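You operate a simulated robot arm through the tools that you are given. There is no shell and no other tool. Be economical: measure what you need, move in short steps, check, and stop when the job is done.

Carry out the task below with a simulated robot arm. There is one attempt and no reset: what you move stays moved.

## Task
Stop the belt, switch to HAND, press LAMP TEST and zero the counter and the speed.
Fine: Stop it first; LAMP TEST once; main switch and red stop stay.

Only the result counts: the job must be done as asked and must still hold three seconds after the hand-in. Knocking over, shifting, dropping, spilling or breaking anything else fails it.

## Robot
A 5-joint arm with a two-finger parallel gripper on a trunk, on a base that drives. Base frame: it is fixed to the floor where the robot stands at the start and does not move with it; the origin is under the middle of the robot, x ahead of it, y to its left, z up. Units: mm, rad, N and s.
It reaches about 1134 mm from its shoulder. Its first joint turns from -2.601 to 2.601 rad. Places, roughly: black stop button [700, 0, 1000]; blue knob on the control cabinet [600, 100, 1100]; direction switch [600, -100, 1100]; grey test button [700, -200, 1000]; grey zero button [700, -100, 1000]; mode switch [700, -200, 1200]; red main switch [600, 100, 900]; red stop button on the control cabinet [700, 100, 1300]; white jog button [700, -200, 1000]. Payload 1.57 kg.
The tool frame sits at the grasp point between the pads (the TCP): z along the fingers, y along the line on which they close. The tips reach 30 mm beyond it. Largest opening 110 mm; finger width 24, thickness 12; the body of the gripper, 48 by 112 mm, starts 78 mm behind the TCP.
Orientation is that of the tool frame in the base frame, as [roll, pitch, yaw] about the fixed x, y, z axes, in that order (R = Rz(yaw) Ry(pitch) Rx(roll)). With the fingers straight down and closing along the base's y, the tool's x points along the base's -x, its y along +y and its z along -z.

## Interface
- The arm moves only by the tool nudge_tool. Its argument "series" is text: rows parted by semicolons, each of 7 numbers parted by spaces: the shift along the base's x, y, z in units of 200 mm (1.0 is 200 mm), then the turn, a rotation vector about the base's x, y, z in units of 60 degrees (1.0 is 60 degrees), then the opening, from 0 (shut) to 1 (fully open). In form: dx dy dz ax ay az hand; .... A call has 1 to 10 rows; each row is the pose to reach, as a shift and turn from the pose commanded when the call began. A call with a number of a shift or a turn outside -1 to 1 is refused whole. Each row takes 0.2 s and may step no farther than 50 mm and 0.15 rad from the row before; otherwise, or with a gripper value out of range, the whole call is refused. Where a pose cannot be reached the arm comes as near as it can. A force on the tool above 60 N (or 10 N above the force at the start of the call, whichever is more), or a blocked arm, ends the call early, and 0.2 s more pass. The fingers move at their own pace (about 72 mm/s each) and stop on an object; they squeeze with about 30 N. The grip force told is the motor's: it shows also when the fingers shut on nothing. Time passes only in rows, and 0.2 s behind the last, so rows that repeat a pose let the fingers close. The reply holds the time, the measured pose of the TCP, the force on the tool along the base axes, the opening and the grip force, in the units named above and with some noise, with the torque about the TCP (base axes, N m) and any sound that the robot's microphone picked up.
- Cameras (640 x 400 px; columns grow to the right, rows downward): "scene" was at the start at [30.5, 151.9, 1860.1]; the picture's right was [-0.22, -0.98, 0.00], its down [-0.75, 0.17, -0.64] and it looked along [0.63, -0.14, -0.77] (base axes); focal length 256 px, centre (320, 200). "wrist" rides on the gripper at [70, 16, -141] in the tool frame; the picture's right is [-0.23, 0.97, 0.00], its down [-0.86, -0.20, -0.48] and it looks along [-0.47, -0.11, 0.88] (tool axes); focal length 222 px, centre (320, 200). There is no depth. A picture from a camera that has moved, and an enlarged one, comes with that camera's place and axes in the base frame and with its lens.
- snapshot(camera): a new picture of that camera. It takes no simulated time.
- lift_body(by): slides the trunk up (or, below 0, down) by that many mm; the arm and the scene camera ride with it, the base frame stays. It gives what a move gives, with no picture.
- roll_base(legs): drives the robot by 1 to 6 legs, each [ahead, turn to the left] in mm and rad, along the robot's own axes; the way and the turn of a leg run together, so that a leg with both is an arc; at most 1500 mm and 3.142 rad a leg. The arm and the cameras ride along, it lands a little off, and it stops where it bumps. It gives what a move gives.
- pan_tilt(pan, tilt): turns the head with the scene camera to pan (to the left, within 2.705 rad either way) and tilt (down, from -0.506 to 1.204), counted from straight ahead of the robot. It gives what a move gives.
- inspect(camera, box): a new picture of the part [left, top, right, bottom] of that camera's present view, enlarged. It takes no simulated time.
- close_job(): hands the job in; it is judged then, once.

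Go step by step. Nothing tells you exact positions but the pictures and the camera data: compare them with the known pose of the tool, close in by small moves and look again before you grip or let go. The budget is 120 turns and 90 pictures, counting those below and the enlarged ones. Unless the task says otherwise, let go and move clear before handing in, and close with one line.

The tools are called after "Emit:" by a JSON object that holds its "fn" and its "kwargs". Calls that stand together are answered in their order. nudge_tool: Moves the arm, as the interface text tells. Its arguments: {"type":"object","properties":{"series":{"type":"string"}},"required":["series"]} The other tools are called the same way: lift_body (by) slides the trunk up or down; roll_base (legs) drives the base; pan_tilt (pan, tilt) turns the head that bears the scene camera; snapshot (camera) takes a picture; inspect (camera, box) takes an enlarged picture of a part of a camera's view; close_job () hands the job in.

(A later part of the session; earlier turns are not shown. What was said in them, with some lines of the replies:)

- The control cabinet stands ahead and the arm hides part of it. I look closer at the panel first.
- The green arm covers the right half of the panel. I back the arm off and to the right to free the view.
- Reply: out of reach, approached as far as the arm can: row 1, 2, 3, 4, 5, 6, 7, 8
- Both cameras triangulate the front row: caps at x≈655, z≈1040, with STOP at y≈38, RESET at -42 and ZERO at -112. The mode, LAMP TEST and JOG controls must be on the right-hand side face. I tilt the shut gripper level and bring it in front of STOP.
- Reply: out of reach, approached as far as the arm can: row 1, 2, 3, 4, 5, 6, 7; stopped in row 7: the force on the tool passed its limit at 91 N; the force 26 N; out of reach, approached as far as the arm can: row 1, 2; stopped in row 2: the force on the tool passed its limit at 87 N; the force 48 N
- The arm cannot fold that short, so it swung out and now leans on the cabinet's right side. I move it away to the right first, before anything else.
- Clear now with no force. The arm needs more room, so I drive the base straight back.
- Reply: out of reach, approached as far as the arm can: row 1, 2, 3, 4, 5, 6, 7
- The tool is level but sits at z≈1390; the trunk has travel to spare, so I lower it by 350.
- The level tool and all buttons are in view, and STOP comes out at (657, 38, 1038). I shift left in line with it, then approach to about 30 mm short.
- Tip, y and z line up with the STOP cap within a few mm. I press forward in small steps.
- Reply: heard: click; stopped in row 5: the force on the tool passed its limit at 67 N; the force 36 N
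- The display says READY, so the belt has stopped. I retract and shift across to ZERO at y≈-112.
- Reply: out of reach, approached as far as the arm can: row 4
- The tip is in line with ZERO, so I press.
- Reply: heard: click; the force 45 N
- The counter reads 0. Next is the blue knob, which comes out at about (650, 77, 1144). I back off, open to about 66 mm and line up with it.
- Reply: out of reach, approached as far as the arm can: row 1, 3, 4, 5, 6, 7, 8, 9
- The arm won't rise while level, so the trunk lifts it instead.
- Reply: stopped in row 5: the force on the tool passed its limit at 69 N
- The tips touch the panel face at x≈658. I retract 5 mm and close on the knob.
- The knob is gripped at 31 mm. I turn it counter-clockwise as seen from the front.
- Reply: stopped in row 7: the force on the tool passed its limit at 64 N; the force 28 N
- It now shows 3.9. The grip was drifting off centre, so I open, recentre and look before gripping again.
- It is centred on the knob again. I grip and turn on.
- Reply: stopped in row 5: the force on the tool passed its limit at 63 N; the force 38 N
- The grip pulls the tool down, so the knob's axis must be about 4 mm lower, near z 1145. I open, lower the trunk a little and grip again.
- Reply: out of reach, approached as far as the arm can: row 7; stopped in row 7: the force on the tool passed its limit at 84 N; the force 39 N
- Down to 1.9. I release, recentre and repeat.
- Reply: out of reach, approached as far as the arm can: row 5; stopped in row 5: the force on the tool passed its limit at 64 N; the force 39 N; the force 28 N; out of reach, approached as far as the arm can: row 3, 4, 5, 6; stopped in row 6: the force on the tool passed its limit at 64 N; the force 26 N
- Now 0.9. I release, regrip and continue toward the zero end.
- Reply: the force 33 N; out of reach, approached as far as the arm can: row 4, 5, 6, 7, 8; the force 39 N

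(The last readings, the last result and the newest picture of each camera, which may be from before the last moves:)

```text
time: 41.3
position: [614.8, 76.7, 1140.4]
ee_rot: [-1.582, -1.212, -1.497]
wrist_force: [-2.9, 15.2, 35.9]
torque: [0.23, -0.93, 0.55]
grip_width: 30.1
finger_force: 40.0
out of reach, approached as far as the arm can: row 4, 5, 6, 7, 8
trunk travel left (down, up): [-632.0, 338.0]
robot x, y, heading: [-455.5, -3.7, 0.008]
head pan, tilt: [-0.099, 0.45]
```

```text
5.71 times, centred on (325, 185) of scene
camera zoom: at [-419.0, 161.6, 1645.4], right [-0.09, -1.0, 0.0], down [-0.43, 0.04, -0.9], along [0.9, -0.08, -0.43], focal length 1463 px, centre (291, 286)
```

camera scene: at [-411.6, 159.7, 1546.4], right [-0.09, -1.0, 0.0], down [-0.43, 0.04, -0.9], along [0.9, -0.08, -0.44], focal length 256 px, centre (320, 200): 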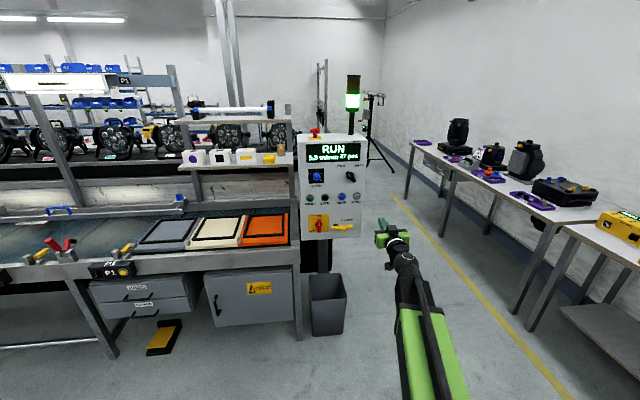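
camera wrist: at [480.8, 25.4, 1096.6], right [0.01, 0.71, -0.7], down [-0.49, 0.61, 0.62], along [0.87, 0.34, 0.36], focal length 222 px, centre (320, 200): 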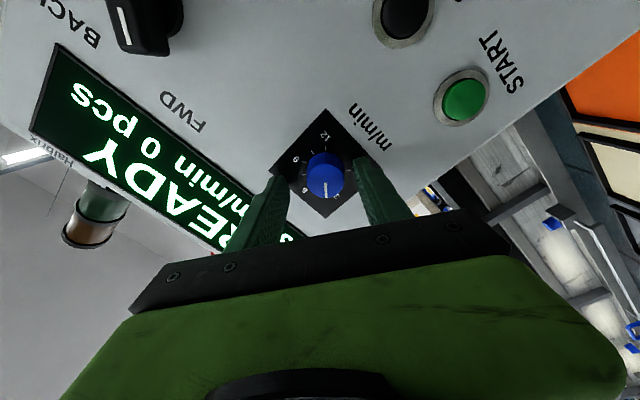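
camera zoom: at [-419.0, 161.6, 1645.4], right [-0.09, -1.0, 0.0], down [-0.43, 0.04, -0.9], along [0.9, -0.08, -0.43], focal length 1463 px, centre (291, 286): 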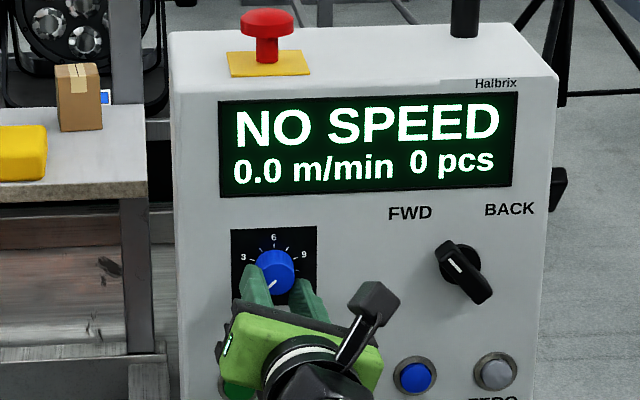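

The display reads 0.0 m/min. I open, let go and back straight off.

Emit:
{"fn": "nudge_tool", "kwargs": {"series": "0 0 0 0 0 0 0.4; 0 0 0 0 0 0 0.6; 0 0 0 0 0 0 0.6; -0.2 0 0 0 0 0 0.6; -0.4 0 0 0 0 0 0.6; -0.6 0 0 0 0 0 0.4; -0.8 0 0 0 0 0 0.2; -1 0 0 0 0 0 0; -1 0 0 0 0 0 0"}}

Emit:
{"fn": "inspect", "kwargs": {"camera": "scene", "box": [280, 120, 400, 270]}}

```text
time: 43.3
position: [416.8, 75.7, 1134.0]
ee_rot: [-1.604, -1.214, -1.48]
wrist_force: [0.4, 0.2, -0.4]
torque: [0.0, -0.03, 0.0]
grip_width: 0.3
finger_force: 21.2
trunk travel left (down, up): [-632.0, 338.0]
robot x, y, heading: [-457.0, 0.5, 0.011]
head pan, tilt: [-0.099, 0.45]
```

```text
2.67 times, centred on (340, 195) of scene
camera zoom: at [-412.5, 159.8, 1645.5], right [-0.09, -1.0, 0.0], down [-0.43, 0.04, -0.9], along [0.9, -0.08, -0.44], focal length 683 px, centre (267, 213)
```

zoom: 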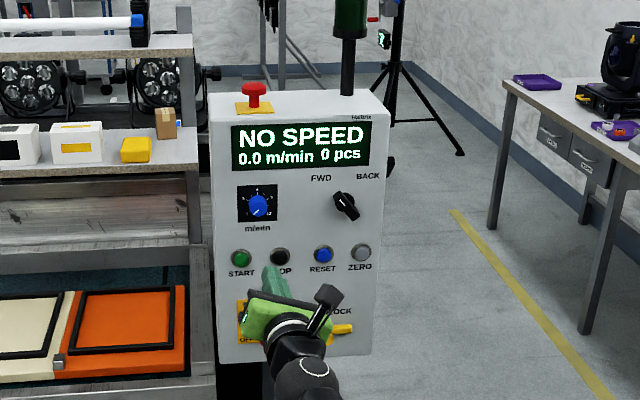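

Counter and speed are at zero and the knob points at 0. Next is the right-hand side face, so I check the floor space there and my own base.

Emit:
{"fn": "pan_tilt", "kwargs": {"pan": -0.8, "tilt": 0.7}}

Emit:
{"fn": "snapshot", "kwargs": {"camera": "scene"}}

Emit:
{"fn": "pan_tilt", "kwargs": {"pan": -1.6, "tilt": 1.2}}

Emit:
{"fn": "snapshot", "kwargs": {"camera": "scene"}}

```text
time: 44.4
position: [417.8, 74.5, 1134.5]
ee_rot: [-1.601, -1.214, -1.481]
wrist_force: [-0.4, 0.6, 0.1]
torque: [0.01, -0.04, 0.0]
grip_width: 0.0
finger_force: 21.3
trunk travel left (down, up): [-632.0, 338.0]
robot x, y, heading: [-457.2, 3.2, 0.008]
head pan, tilt: [-0.799, 0.7]
```

```text
52 pictures are left
camera scene: at [-444.2, 107.8, 1623.4], right [-0.71, -0.7, 0.0], down [-0.45, 0.46, -0.77], along [0.54, -0.54, -0.64], focal length 256 px, centre (320, 200)
```

scene: 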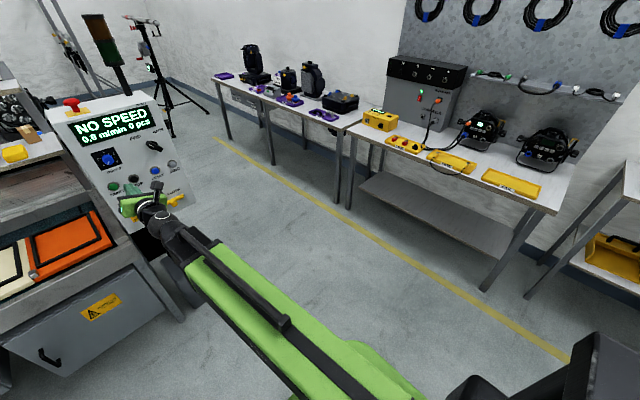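

```text
time: 45.5
position: [416.3, 75.1, 1134.7]
ee_rot: [-1.605, -1.216, -1.482]
wrist_force: [0.3, -0.3, -0.7]
torque: [0.03, 0.0, 0.0]
grip_width: 0.2
finger_force: 21.7
trunk travel left (down, up): [-632.0, 338.0]
robot x, y, heading: [-461.3, -1.4, 0.015]
head pan, tilt: [-1.6, 1.201]
```

```text
51 pictures are left
camera scene: at [-505.2, 112.2, 1587.4], right [-1.0, 0.02, 0.0], down [0.02, 0.93, -0.36], along [-0.01, -0.36, -0.93], focal length 256 px, centre (320, 200)
```

scene: 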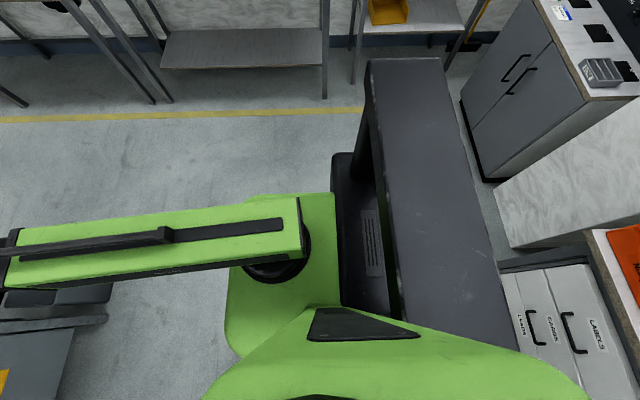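

Something dark stands near my back, and I need to know whether it is furniture or my own body.

Emit:
{"fn": "pan_tilt", "kwargs": {"pan": -2.5, "tilt": 0.9}}

Emit:
{"fn": "snapshot", "kwargs": {"camera": "scene"}}

Emit:
{"fn": "pan_tilt", "kwargs": {"pan": -1.6, "tilt": 0.7}}

Emit:
{"fn": "snapshot", "kwargs": {"camera": "scene"}}

```text
time: 46.7
position: [417.5, 75.2, 1134.5]
ee_rot: [-1.604, -1.215, -1.482]
wrist_force: [0.6, 0.5, -0.2]
torque: [-0.01, -0.03, -0.01]
grip_width: 0.0
finger_force: 21.0
trunk travel left (down, up): [-632.0, 338.0]
robot x, y, heading: [-460.7, -2.8, 0.006]
head pan, tilt: [-2.499, 0.901]
```

```text
50 pictures are left
camera scene: at [-564.1, 122.3, 1607.1], right [-0.61, 0.8, 0.0], down [0.62, 0.48, -0.62], along [-0.49, -0.38, -0.78], focal length 256 px, centre (320, 200)
```

scene: 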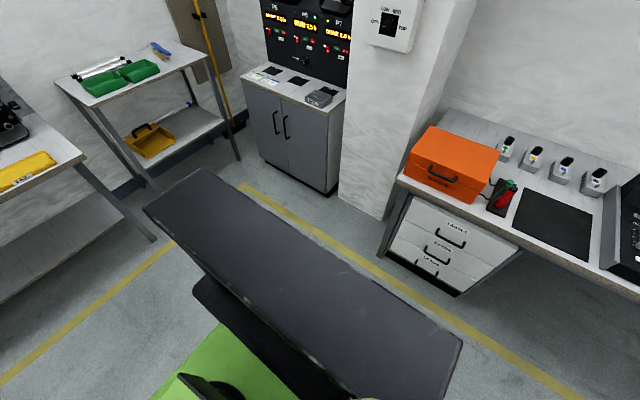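

```text
time: 47.9
position: [415.8, 75.2, 1134.2]
ee_rot: [-1.604, -1.216, -1.481]
wrist_force: [0.2, 0.1, -0.5]
torque: [-0.02, -0.01, 0.0]
grip_width: 0.0
finger_force: 21.4
trunk travel left (down, up): [-632.0, 338.0]
robot x, y, heading: [-459.3, -3.6, 0.007]
head pan, tilt: [-1.6, 0.7]
```

```text
49 pictures are left
camera scene: at [-506.0, 83.2, 1623.3], right [-1.0, 0.02, 0.0], down [0.01, 0.64, -0.76], along [-0.02, -0.76, -0.64], focal length 256 px, centre (320, 200)
```

scene: 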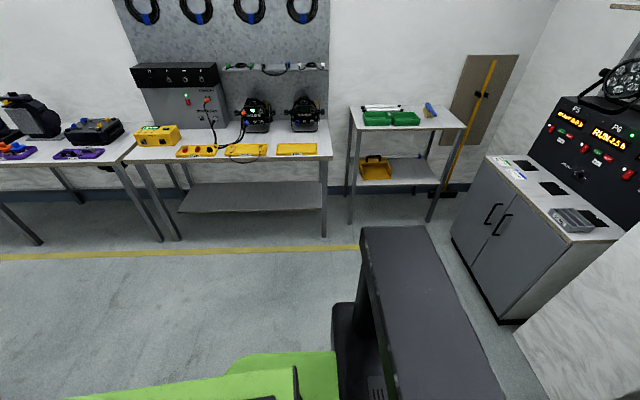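

The dark slab is my own mast, about 300 mm to each side. The z behaviour suggests a wrist that pitches under a level arm, so I test how much the tool can yaw, well clear of the cabinet.

Emit:
{"fn": "nudge_tool", "kwargs": {"series": "-0.1 -0.2 0 0 0 0.1 0; -0.2 -0.4 0 0 0 0.2 0; -0.2 -0.6 0 0 0 0.3 0; -0.2 -0.8 0 0 0 0.4 0; -0.2 -1 0 0 0 0.5 0; -0.2 -1 0 0 0 0.5 0"}}

Emit:
{"fn": "pan_tilt", "kwargs": {"pan": -0.3, "tilt": 0.7}}

Emit:
{"fn": "snapshot", "kwargs": {"camera": "scene"}}

```text
time: 49.3
position: [377.7, -126.2, 1133.1]
ee_rot: [-1.611, -1.215, -0.952]
wrist_force: [0.4, 0.0, 0.1]
torque: [0.01, -0.02, 0.04]
grip_width: 0.3
finger_force: 20.8
trunk travel left (down, up): [-632.0, 338.0]
robot x, y, heading: [-459.6, -3.9, 0.01]
head pan, tilt: [-1.6, 0.7]
```

```text
time: 50.8
position: [377.6, -125.3, 1134.5]
ee_rot: [-1.609, -1.213, -0.95]
wrist_force: [0.4, 0.4, -0.1]
torque: [0.01, -0.01, 0.06]
grip_width: 0.0
finger_force: 20.9
trunk travel left (down, up): [-632.0, 338.0]
robot x, y, heading: [-457.5, -2.6, 0.005]
head pan, tilt: [-0.3, 0.7]
```

```text
48 pictures are left
camera scene: at [-422.7, 143.6, 1623.3], right [-0.29, -0.96, 0.0], down [-0.62, 0.19, -0.77], along [0.73, -0.22, -0.64], focal length 256 px, centre (320, 200)
```

scene: 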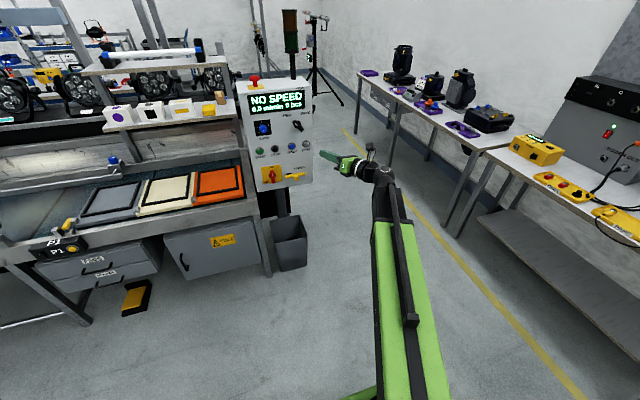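

The tool yaws freely, so I can press the side face from where I stand. I swing it to point at +y, well to the right of the cabinet, before driving forward again.

Emit:
{"fn": "nudge_tool", "kwargs": {"series": "-0.05 -0.15 0 0 0 0.13 0; -0.1 -0.3 0 0 0 0.26 0; -0.15 -0.45 0 0 0 0.39 0; -0.2 -0.6 0 0 0 0.52 0; -0.25 -0.75 0 0 0 0.65 0; -0.32 -0.9 0 0 0 0.78 0; -0.39 -1 0 0 0 0.91 0; -0.39 -1 0 0 0 0.94 0; -0.39 -1 0 0 0 0.94 0"}}

Emit:
{"fn": "snapshot", "kwargs": {"camera": "scene"}}

```text
time: 52.8
position: [320.3, -294.3, 1133.4]
ee_rot: [-1.618, -1.214, -0.177]
wrist_force: [1.1, 1.4, 0.3]
torque: [0.0, 0.0, 0.03]
grip_width: 0.3
finger_force: 21.2
out of reach, approached as far as the arm can: row 6, 7, 8, 9
trunk travel left (down, up): [-632.0, 338.0]
robot x, y, heading: [-456.0, -1.3, 0.014]
head pan, tilt: [-0.3, 0.7]
```

```text
47 pictures are left
camera scene: at [-422.7, 143.6, 1623.3], right [-0.29, -0.96, 0.0], down [-0.62, 0.19, -0.77], along [0.73, -0.22, -0.64], focal length 256 px, centre (320, 200)
```

scene: 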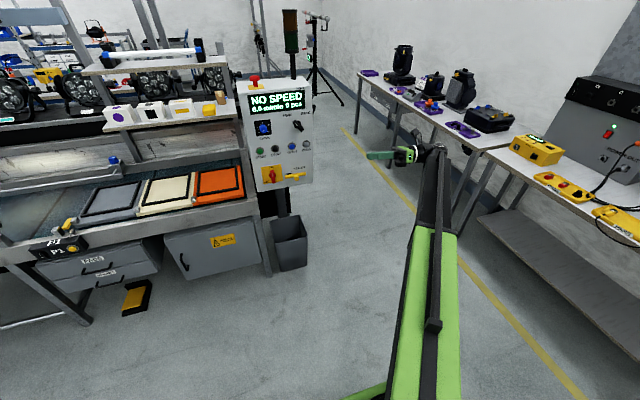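

The tool points about 78° left, which is good enough. I drive forward 400 mm with the tool passing about 80 mm clear of the side face.

Emit:
{"fn": "roll_base", "kwargs": {"legs": [[400, 0]]}}

Emit:
{"fn": "snapshot", "kwargs": {"camera": "wrist"}}

Emit:
{"fn": "snapshot", "kwargs": {"camera": "scene"}}

```text
time: 55.3
position: [725.7, -290.9, 1133.3]
ee_rot: [-1.617, -1.214, -0.18]
wrist_force: [0.2, -0.6, 0.3]
torque: [0.0, -0.02, 0.03]
grip_width: 0.0
finger_force: 21.7
trunk travel left (down, up): [-632.0, 338.0]
robot x, y, heading: [-53.3, 4.0, 0.015]
head pan, tilt: [-0.3, 0.7]
```

```text
46 pictures are left
camera wrist: at [733.9, -438.4, 1195.1], right [0.81, -0.19, -0.55], down [-0.58, -0.37, -0.72], along [-0.07, 0.91, -0.41], focal length 222 px, centre (320, 200)
```

wrist: 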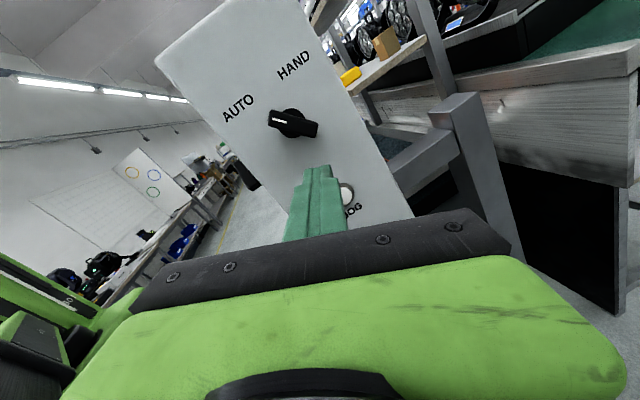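

```text
45 pictures are left
camera scene: at [-16.2, 146.8, 1623.3], right [-0.29, -0.96, 0.0], down [-0.62, 0.19, -0.76], along [0.73, -0.22, -0.64], focal length 256 px, centre (320, 200)
```

scene: 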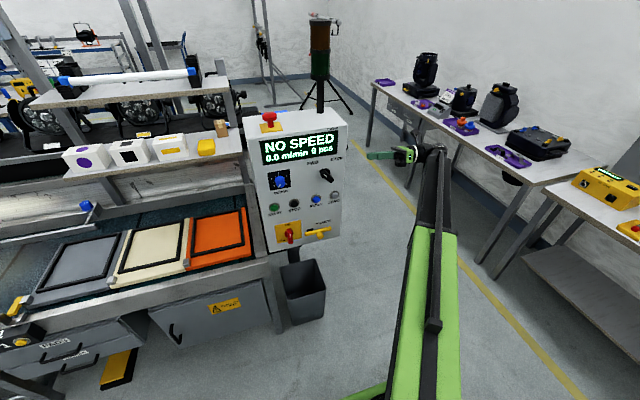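

The side face shows an AUTO/HAND switch set to AUTO, at about (742, -175, 1173), with JOG and LAMP TEST below it. I raise the trunk 40 mm and spin the gripper so the fingers close across the switch handle.

Emit:
{"fn": "lift_body", "kwargs": {"by": 40}}

Emit:
{"fn": "nudge_tool", "kwargs": {"series": "0 0 0 -0.03 -0.13 0 0.5; 0 0 0 -0.06 -0.26 0 0.5; 0 0 0 -0.09 -0.39 0 0.5; 0 0 0 -0.12 -0.52 0 0.5; 0 0 0 -0.15 -0.65 0 0.5; 0 0 0 -0.17 -0.78 0 0.5; 0 0 0 -0.2 -0.9 0 0.5; 0 0 0 -0.22 -0.98 0 0.5; 0 0 0 -0.22 -0.98 0 0.5"}}

Emit:
{"fn": "snapshot", "kwargs": {"camera": "wrist"}}

```text
time: 56.1
position: [725.6, -292.4, 1172.0]
ee_rot: [-1.617, -1.214, -0.18]
wrist_force: [0.0, 0.5, 0.7]
torque: [0.01, 0.0, -0.02]
grip_width: 0.1
finger_force: 21.4
trunk travel left (down, up): [-672.0, 298.0]
robot x, y, heading: [-52.2, 6.6, 0.01]
head pan, tilt: [-0.3, 0.7]
```

```text
time: 58.1
position: [726.1, -291.9, 1174.3]
ee_rot: [1.587, -0.873, 2.893]
wrist_force: [-0.4, -0.4, 0.5]
torque: [0.04, -0.01, 0.0]
grip_width: 54.8
finger_force: 0.0
trunk travel left (down, up): [-672.0, 298.0]
robot x, y, heading: [-51.4, 1.1, 0.009]
head pan, tilt: [-0.3, 0.7]
```

```text
44 pictures are left
camera wrist: at [662.0, -422.0, 1240.1], right [0.87, -0.2, 0.45], down [0.27, -0.57, -0.78], along [0.41, 0.8, -0.44], focal length 222 px, centre (320, 200)
```

wrist: 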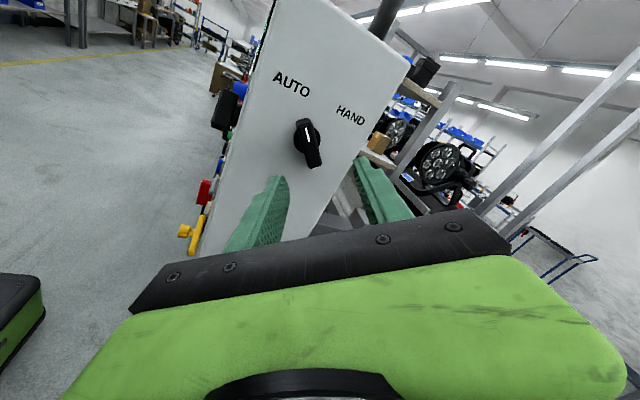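

Emit:
{"fn": "inspect", "kwargs": {"camera": "wrist", "box": [240, 50, 400, 210]}}

```text
2.50 times, centred on (320, 130) of wrist
camera zoom: at [662.0, -422.0, 1240.1], right [0.87, -0.2, 0.45], down [0.27, -0.57, -0.78], along [0.41, 0.8, -0.44], focal length 555 px, centre (320, 375)
```

zoom: 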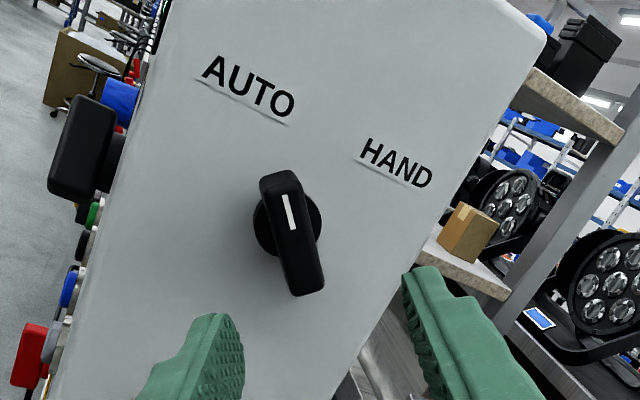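

The fingers are already square to the handle, whose centre is at about (742, -160, 1170). I drop 4 mm and approach in y.

Emit:
{"fn": "lift_body", "kwargs": {"by": -4}}

Emit:
{"fn": "nudge_tool", "kwargs": {"series": "0.055 0 0 0 0 0 0.5; 0.055 0.2 0 0 0 0 0.5; 0.055 0.35 0 0 0 0 0.5; 0.055 0.35 0 0 0 0 0.5"}}

Emit:
{"fn": "inspect", "kwargs": {"camera": "wrist", "box": [200, 50, 440, 220]}}

```text
time: 58.6
position: [726.4, -291.6, 1170.5]
ee_rot: [1.586, -0.875, 2.894]
wrist_force: [-0.1, -0.4, 0.6]
torque: [-0.02, -0.02, 0.01]
grip_width: 55.2
finger_force: 0.1
trunk travel left (down, up): [-668.0, 302.0]
robot x, y, heading: [-53.4, 1.1, 0.011]
head pan, tilt: [-0.3, 0.7]
```

```text
time: 59.6
position: [736.1, -223.3, 1171.3]
ee_rot: [1.587, -0.875, 2.894]
wrist_force: [0.1, -0.3, 0.0]
torque: [0.02, -0.02, 0.02]
grip_width: 54.9
finger_force: 0.0
trunk travel left (down, up): [-668.0, 302.0]
robot x, y, heading: [-50.4, 1.1, 0.009]
head pan, tilt: [-0.3, 0.7]
```

```text
2.35 times, centred on (320, 135) of wrist
camera zoom: at [672.0, -353.1, 1236.1], right [0.87, -0.2, 0.45], down [0.27, -0.56, -0.78], along [0.41, 0.8, -0.44], focal length 523 px, centre (320, 353)
```

zoom: 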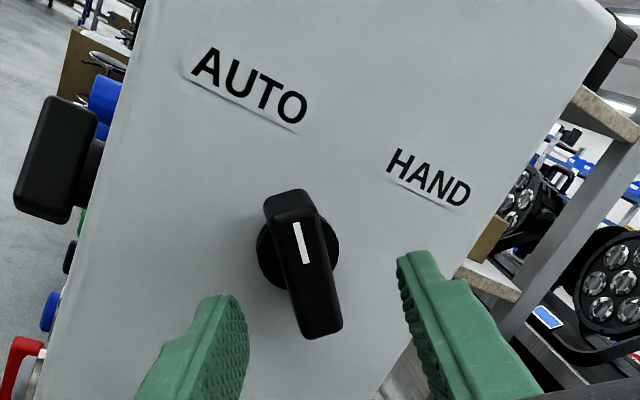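

The geometry agrees: the handle will sit between the fingers after another 38 mm. I advance carefully.

Emit:
{"fn": "nudge_tool", "kwargs": {"series": "0 0.08 0 0 0 0 0.5; 0 0.14 0 0 0 0 0.5; 0 0.19 0 0 0 0 0.5; 0 0.19 0 0 0 0 0.5"}}

Emit:
{"fn": "inspect", "kwargs": {"camera": "wrist", "box": [200, 50, 440, 220]}}

```text
time: 60.6
position: [736.7, -185.7, 1169.9]
ee_rot: [1.582, -0.876, 2.895]
wrist_force: [-1.7, -15.6, -1.0]
torque: [-0.28, 0.0, 0.5]
grip_width: 54.4
finger_force: 0.0
trunk travel left (down, up): [-668.0, 302.0]
robot x, y, heading: [-55.4, 1.7, 0.009]
head pan, tilt: [-0.3, 0.7]
```

```text
2.35 times, centred on (320, 135) of wrist
camera zoom: at [673.0, -316.1, 1235.8], right [0.87, -0.21, 0.45], down [0.27, -0.56, -0.78], along [0.41, 0.8, -0.43], focal length 523 px, centre (320, 353)
```

zoom: 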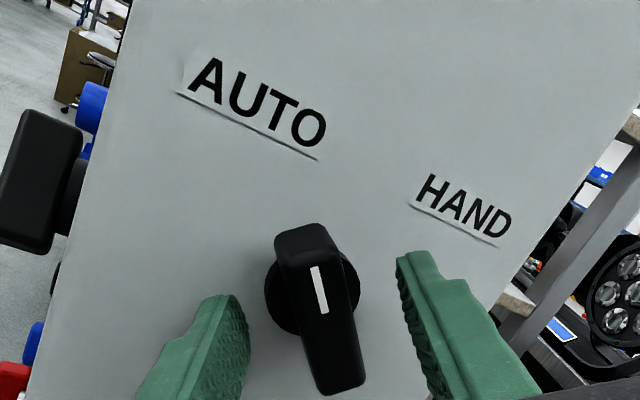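

The fingertips just touch the face with the handle between them. I back off 4 mm, close, and look.

Emit:
{"fn": "nudge_tool", "kwargs": {"series": "0 -0.02 0 0 0 0 0.4; 0 -0.02 0 0 0 0 0.2; 0 -0.02 0 0 0 0 0; 0 -0.02 0 0 0 0 0; 0 -0.02 0 0 0 0 0"}}

Emit:
{"fn": "inspect", "kwargs": {"camera": "wrist", "box": [200, 50, 440, 220]}}

```text
time: 61.9
position: [736.9, -187.5, 1171.8]
ee_rot: [1.584, -0.874, 2.895]
wrist_force: [4.8, 0.1, 5.6]
torque: [-0.01, 0.25, 0.74]
grip_width: 21.8
finger_force: 35.0
trunk travel left (down, up): [-668.0, 302.0]
robot x, y, heading: [-53.5, -1.7, 0.003]
head pan, tilt: [-0.3, 0.7]
```

```text
2.35 times, centred on (320, 135) of wrist
camera zoom: at [673.3, -317.6, 1236.3], right [0.87, -0.2, 0.45], down [0.27, -0.56, -0.78], along [0.41, 0.8, -0.44], focal length 523 px, centre (320, 353)
```

zoom: 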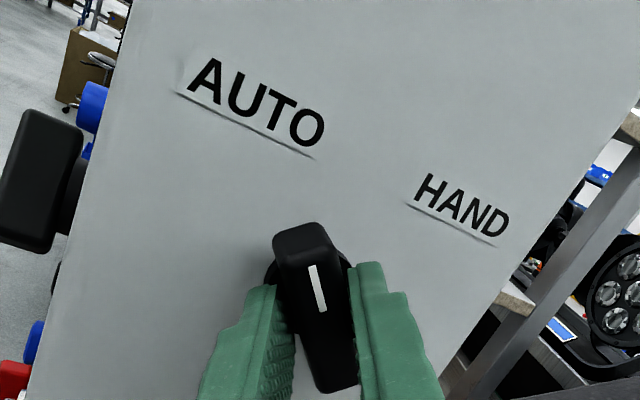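

The handle is held at 22 mm. I turn it clockwise toward HAND in small steps.

Emit:
{"fn": "nudge_tool", "kwargs": {"series": "0 0 0 0.025 0.11 0 0; 0 0 0 0.05 0.22 0 0; 0 0 0 0.075 0.33 0 0; 0 0 0 0.1 0.44 0 0; 0 0 0 0.125 0.55 0 0; 0 0 0 0.15 0.66 0 0; 0 0 0 0.175 0.77 0 0; 0 0 0 0.2 0.88 0 0; 0 0 0 0.22 0.97 0 0"}}

Emit:
{"fn": "snapshot", "kwargs": {"camera": "wrist"}}

```text
time: 63.9
position: [736.0, -187.5, 1169.2]
ee_rot: [-1.612, -1.223, -0.179]
wrist_force: [1.0, -4.6, -4.0]
torque: [-0.6, 0.07, 0.87]
grip_width: 22.8
finger_force: 35.7
trunk travel left (down, up): [-668.0, 302.0]
robot x, y, heading: [-51.0, 0.4, 0.007]
head pan, tilt: [-0.3, 0.7]
```

```text
39 pictures are left
camera wrist: at [745.2, -334.9, 1231.2], right [0.82, -0.19, -0.55], down [-0.57, -0.37, -0.73], along [-0.07, 0.91, -0.41], focal length 222 px, centre (320, 200)
```

wrist: 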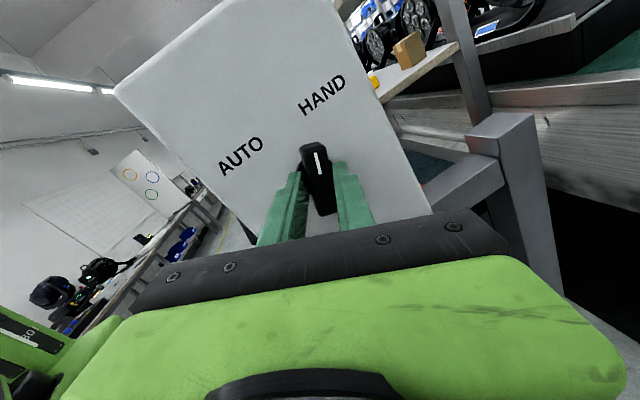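

About 58° done smoothly. I continue with the remaining 30° or so.

Emit:
{"fn": "nudge_tool", "kwargs": {"series": "0 0 0 0.025 0.11 0 0; 0 0 0 0.05 0.22 0 0; 0 0 0 0.075 0.33 0 0; 0 0 0 0.1 0.44 0 0; 0 0 0 0.115 0.52 0 0; 0 0 0 0.115 0.52 0 0"}}

Emit:
{"fn": "snapshot", "kwargs": {"camera": "wrist"}}

Emit:
{"fn": "snapshot", "kwargs": {"camera": "scene"}}

```text
time: 65.2
position: [736.9, -189.9, 1170.6]
ee_rot: [-1.582, -0.665, -0.206]
wrist_force: [10.3, -12.3, 8.0]
torque: [0.44, -1.48, 0.46]
grip_width: 25.7
finger_force: 37.1
trunk travel left (down, up): [-668.0, 302.0]
robot x, y, heading: [-51.3, 3.6, 0.006]
head pan, tilt: [-0.3, 0.7]
```

```text
38 pictures are left
camera wrist: at [771.8, -342.0, 1202.2], right [0.41, -0.1, -0.91], down [-0.88, -0.3, -0.37], along [-0.24, 0.95, -0.21], focal length 222 px, centre (320, 200)
```

wrist: 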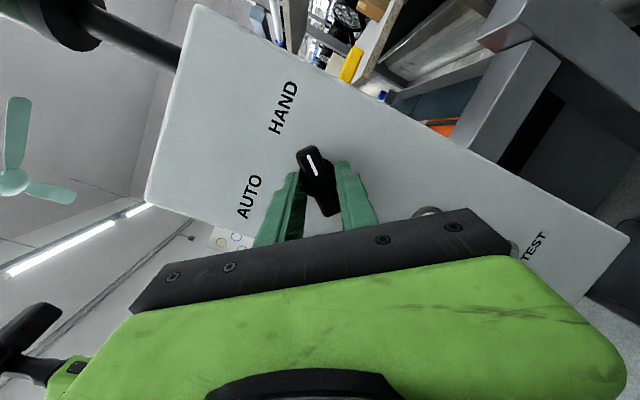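

```text
37 pictures are left
camera scene: at [-16.1, 145.2, 1659.7], right [-0.29, -0.96, 0.0], down [-0.62, 0.19, -0.76], along [0.73, -0.22, -0.64], focal length 256 px, centre (320, 200)
```

scene: 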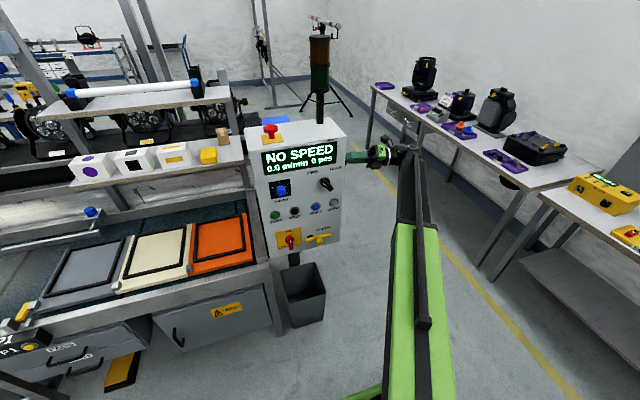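

The pointer now aims along the HAND direction and has hit its stop. I release, back straight out and verify.

Emit:
{"fn": "nudge_tool", "kwargs": {"series": "0 0 0 0 0 0 0.5; 0 0 0 0 0 0 0.6; 0 0 0 0 0 0 0.6; 0 -0.2 0 0 0 0 0.6; 0 -0.4 0 0 0 0 0.4; 0 -0.55 0 0 0 0 0; 0 -0.55 0 0 0 0 0; 0 -0.55 0 0 0 0 0"}}

Emit:
{"fn": "snapshot", "kwargs": {"camera": "wrist"}}

Emit:
{"fn": "inspect", "kwargs": {"camera": "scene", "box": [240, 100, 360, 260]}}

```text
time: 67.0
position: [736.1, -296.7, 1169.6]
ee_rot: [-1.588, -0.667, -0.207]
wrist_force: [-0.4, -0.2, 0.5]
torque: [0.01, -0.01, 0.0]
grip_width: 0.0
finger_force: 20.5
trunk travel left (down, up): [-668.0, 302.0]
robot x, y, heading: [-50.2, 4.7, 0.007]
head pan, tilt: [-0.3, 0.7]
```

```text
36 pictures are left
camera wrist: at [768.9, -448.5, 1202.3], right [0.41, -0.1, -0.91], down [-0.88, -0.3, -0.37], along [-0.23, 0.95, -0.21], focal length 222 px, centre (320, 200)
```

wrist: 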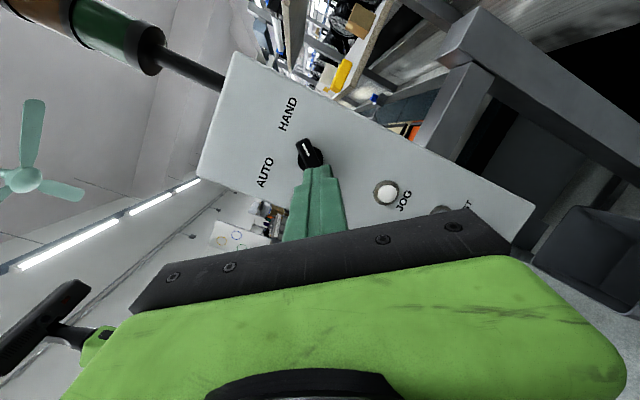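

```text
2.50 times, centred on (300, 180) of scene
camera zoom: at [-16.5, 147.0, 1659.3], right [-0.29, -0.96, 0.0], down [-0.62, 0.19, -0.77], along [0.73, -0.22, -0.64], focal length 640 px, centre (370, 250)
```

zoom: 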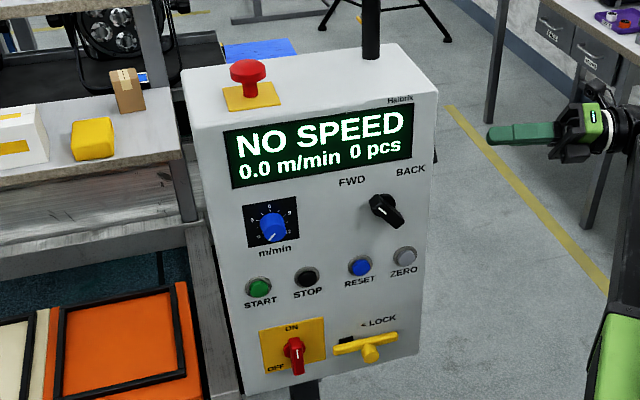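

The mode switch reads HAND. LAMP TEST is lower down, at about (755, -165, 968). I lower the trunk and look.

Emit:
{"fn": "inspect", "kwargs": {"camera": "wrist", "box": [240, 80, 400, 220]}}

Emit:
{"fn": "lift_body", "kwargs": {"by": -170}}

Emit:
{"fn": "snapshot", "kwargs": {"camera": "wrist"}}

```text
2.86 times, centred on (320, 150) of wrist
camera zoom: at [768.9, -448.5, 1202.3], right [0.41, -0.1, -0.91], down [-0.88, -0.3, -0.37], along [-0.23, 0.95, -0.21], focal length 635 px, centre (320, 343)
```

zoom: 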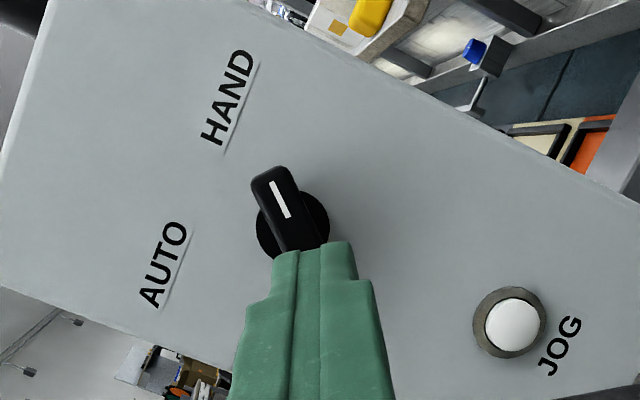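

```text
time: 69.0
position: [735.6, -296.0, 999.6]
ee_rot: [-1.588, -0.666, -0.207]
wrist_force: [0.2, 0.7, 0.2]
torque: [-0.02, -0.03, -0.01]
grip_width: 0.1
finger_force: 21.8
trunk travel left (down, up): [-498.0, 472.0]
robot x, y, heading: [-51.1, 3.0, 0.004]
head pan, tilt: [-0.3, 0.7]
```

```text
33 pictures are left
camera wrist: at [769.0, -448.4, 1032.3], right [0.41, -0.1, -0.91], down [-0.88, -0.3, -0.37], along [-0.23, 0.95, -0.21], focal length 222 px, centre (320, 200)
```

wrist: 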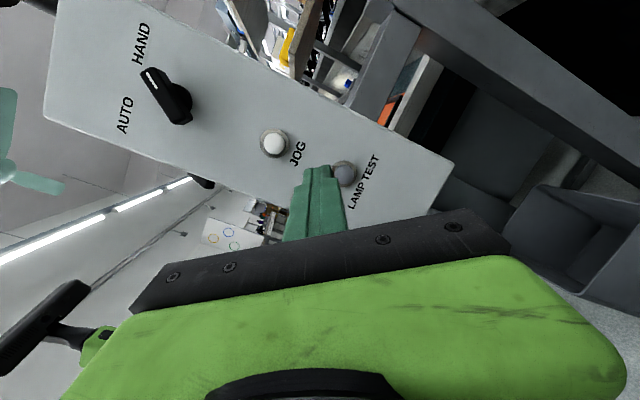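

HAND holds, pointer 40° right of vertical, the mirror image of AUTO. LAMP TEST triangulates to about (745, -152, 951). I line up with it and stop short.

Emit:
{"fn": "lift_body", "kwargs": {"by": -48}}

Emit:
{"fn": "nudge_tool", "kwargs": {"series": "0.017 0.15 0 0 0 0 0; 0.017 0.35 0 0 0 0 0; 0.017 0.42 0 0 0 0 0; 0.017 0.42 0 0 0 0 0"}}

Emit:
{"fn": "snapshot", "kwargs": {"camera": "wrist"}}

```text
time: 69.9
position: [736.9, -295.3, 952.4]
ee_rot: [-1.589, -0.666, -0.208]
wrist_force: [-0.2, -1.2, -0.5]
torque: [-0.01, 0.0, 0.02]
grip_width: 0.0
finger_force: 21.0
trunk travel left (down, up): [-450.0, 520.0]
robot x, y, heading: [-51.5, 0.1, 0.007]
head pan, tilt: [-0.3, 0.7]
```

```text
time: 70.9
position: [740.5, -212.1, 951.3]
ee_rot: [-1.589, -0.664, -0.208]
wrist_force: [-0.5, -0.1, 0.4]
torque: [-0.02, -0.01, -0.01]
grip_width: 0.1
finger_force: 20.8
trunk travel left (down, up): [-450.0, 520.0]
robot x, y, heading: [-53.0, 1.4, 0.007]
head pan, tilt: [-0.3, 0.7]
```

```text
32 pictures are left
camera wrist: at [773.2, -364.1, 984.3], right [0.41, -0.1, -0.91], down [-0.88, -0.3, -0.37], along [-0.23, 0.95, -0.21], focal length 222 px, centre (320, 200)
```

wrist: 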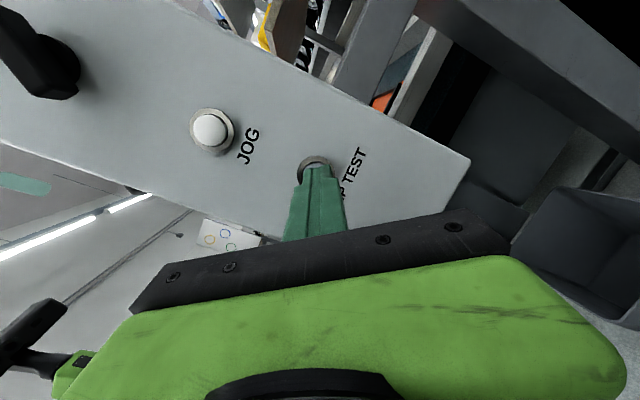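

The tip is over LAMP TEST within 4 mm. I raise by 3 mm and press once.

Emit:
{"fn": "lift_body", "kwargs": {"by": 3}}

Emit:
{"fn": "nudge_tool", "kwargs": {"series": "0 0.06 0 0 0 0 0; 0 0.09 0 0 0 0 0; 0 0.11 0 0 0 0 0; 0 0.125 0 0 0 0 0; 0 0.14 0 0 0 0 0"}}

Emit:
{"fn": "inspect", "kwargs": {"camera": "scene", "box": [240, 20, 400, 200]}}

```text
time: 71.4
position: [741.7, -212.0, 955.2]
ee_rot: [-1.589, -0.666, -0.21]
wrist_force: [0.6, 0.3, -0.2]
torque: [0.0, 0.01, -0.02]
grip_width: 0.2
finger_force: 20.8
trunk travel left (down, up): [-453.0, 517.0]
robot x, y, heading: [-52.7, 2.1, 0.008]
head pan, tilt: [-0.3, 0.7]
```

```text
time: 72.6
position: [739.8, -185.9, 954.9]
ee_rot: [-1.589, -0.666, -0.21]
wrist_force: [-1.2, -13.8, 0.4]
torque: [0.02, 0.01, 0.13]
grip_width: 0.1
finger_force: 21.1
trunk travel left (down, up): [-453.0, 517.0]
robot x, y, heading: [-53.0, 4.4, 0.007]
head pan, tilt: [-0.3, 0.7]
heard: click
```

```text
2.22 times, centred on (320, 110) of scene
camera zoom: at [-16.6, 145.5, 1444.5], right [-0.29, -0.96, 0.0], down [-0.62, 0.19, -0.76], along [0.73, -0.22, -0.64], focal length 569 px, centre (320, 400)
```

zoom: 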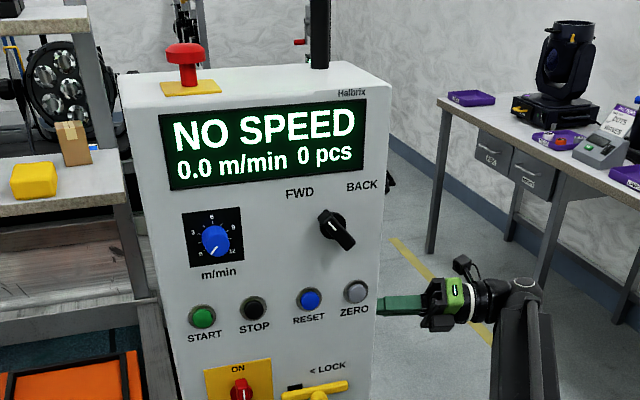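

LAMP TEST clicked once. I back straight off and check the final state of everything.

Emit:
{"fn": "nudge_tool", "kwargs": {"series": "0 -0.2 0 0 0 0 0; 0 -0.4 0 0 0 0 0; 0 -0.6 0 0 0 0 0; 0 -0.6 0 0 0 0 0"}}

Emit:
{"fn": "snapshot", "kwargs": {"camera": "wrist"}}

Emit:
{"fn": "pan_tilt", "kwargs": {"pan": -0.2, "tilt": 0.3}}

Emit:
{"fn": "snapshot", "kwargs": {"camera": "scene"}}

Emit:
{"fn": "inspect", "kwargs": {"camera": "scene", "box": [240, 120, 400, 300]}}

```text
time: 73.6
position: [739.9, -305.5, 954.1]
ee_rot: [-1.586, -0.666, -0.216]
wrist_force: [-0.6, 0.4, 0.4]
torque: [0.04, -0.02, 0.01]
grip_width: 0.0
finger_force: 21.2
trunk travel left (down, up): [-453.0, 517.0]
robot x, y, heading: [-53.2, 1.0, 0.008]
head pan, tilt: [-0.3, 0.7]
```

```text
30 pictures are left
camera wrist: at [772.2, -458.0, 987.4], right [0.41, -0.1, -0.91], down [-0.88, -0.29, -0.37], along [-0.23, 0.95, -0.21], focal length 222 px, centre (320, 200)
```

wrist: 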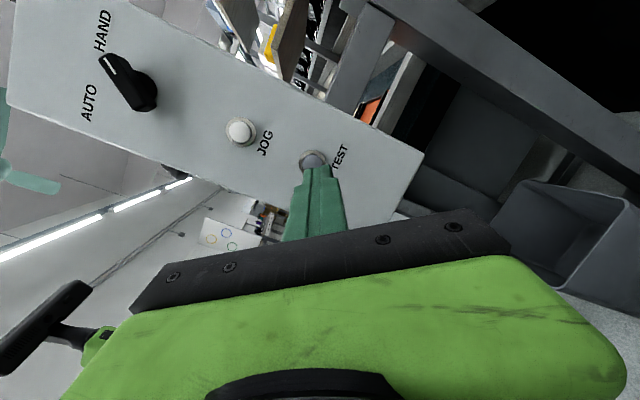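

```text
time: 74.5
position: [740.5, -304.4, 955.2]
ee_rot: [-1.586, -0.667, -0.215]
wrist_force: [0.2, 0.4, -0.6]
torque: [0.02, -0.02, -0.01]
grip_width: 0.2
finger_force: 21.4
trunk travel left (down, up): [-453.0, 517.0]
robot x, y, heading: [-52.5, -2.5, 0.009]
head pan, tilt: [-0.201, 0.3]
```

```text
29 pictures are left
camera scene: at [-6.2, 153.4, 1480.4], right [-0.19, -0.98, 0.0], down [-0.29, 0.06, -0.96], along [0.94, -0.18, -0.3], focal length 256 px, centre (320, 200)
```

scene: 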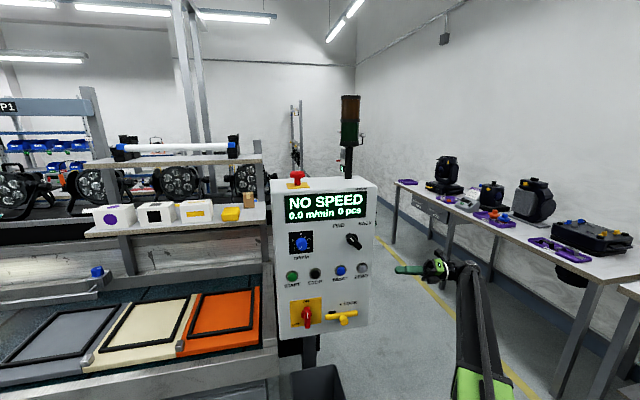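

```text
2.22 times, centred on (320, 210) of scene
camera zoom: at [-6.2, 153.4, 1480.4], right [-0.19, -0.98, 0.0], down [-0.29, 0.06, -0.96], along [0.94, -0.18, -0.3], focal length 569 px, centre (320, 178)
```

zoom: 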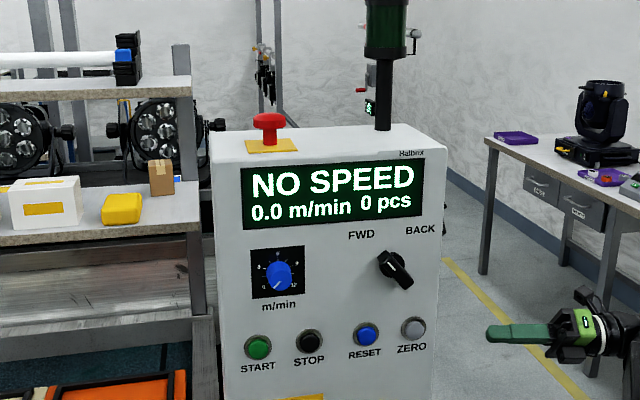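

The belt is stopped, the mode switch is on HAND, LAMP TEST was pressed once, and the display reads 0.0 m/min and 0 pcs. The main switch, red stop and direction switch are unchanged and the arm is clear, so I hand in.

Emit:
{"fn": "close_job", "kwargs": {}}

```text
The job is handed in.
```

The job is handed in: the belt was stopped first, the mode switch is on HAND, LAMP TEST was pressed once (one click heard; I did not see the lamps light), the counter and speed read zero, and the main switch and red stop were left alone; early on the arm leaned on the cabinet's right side (force limit tripped at 91 N), with no visible shift or damage.
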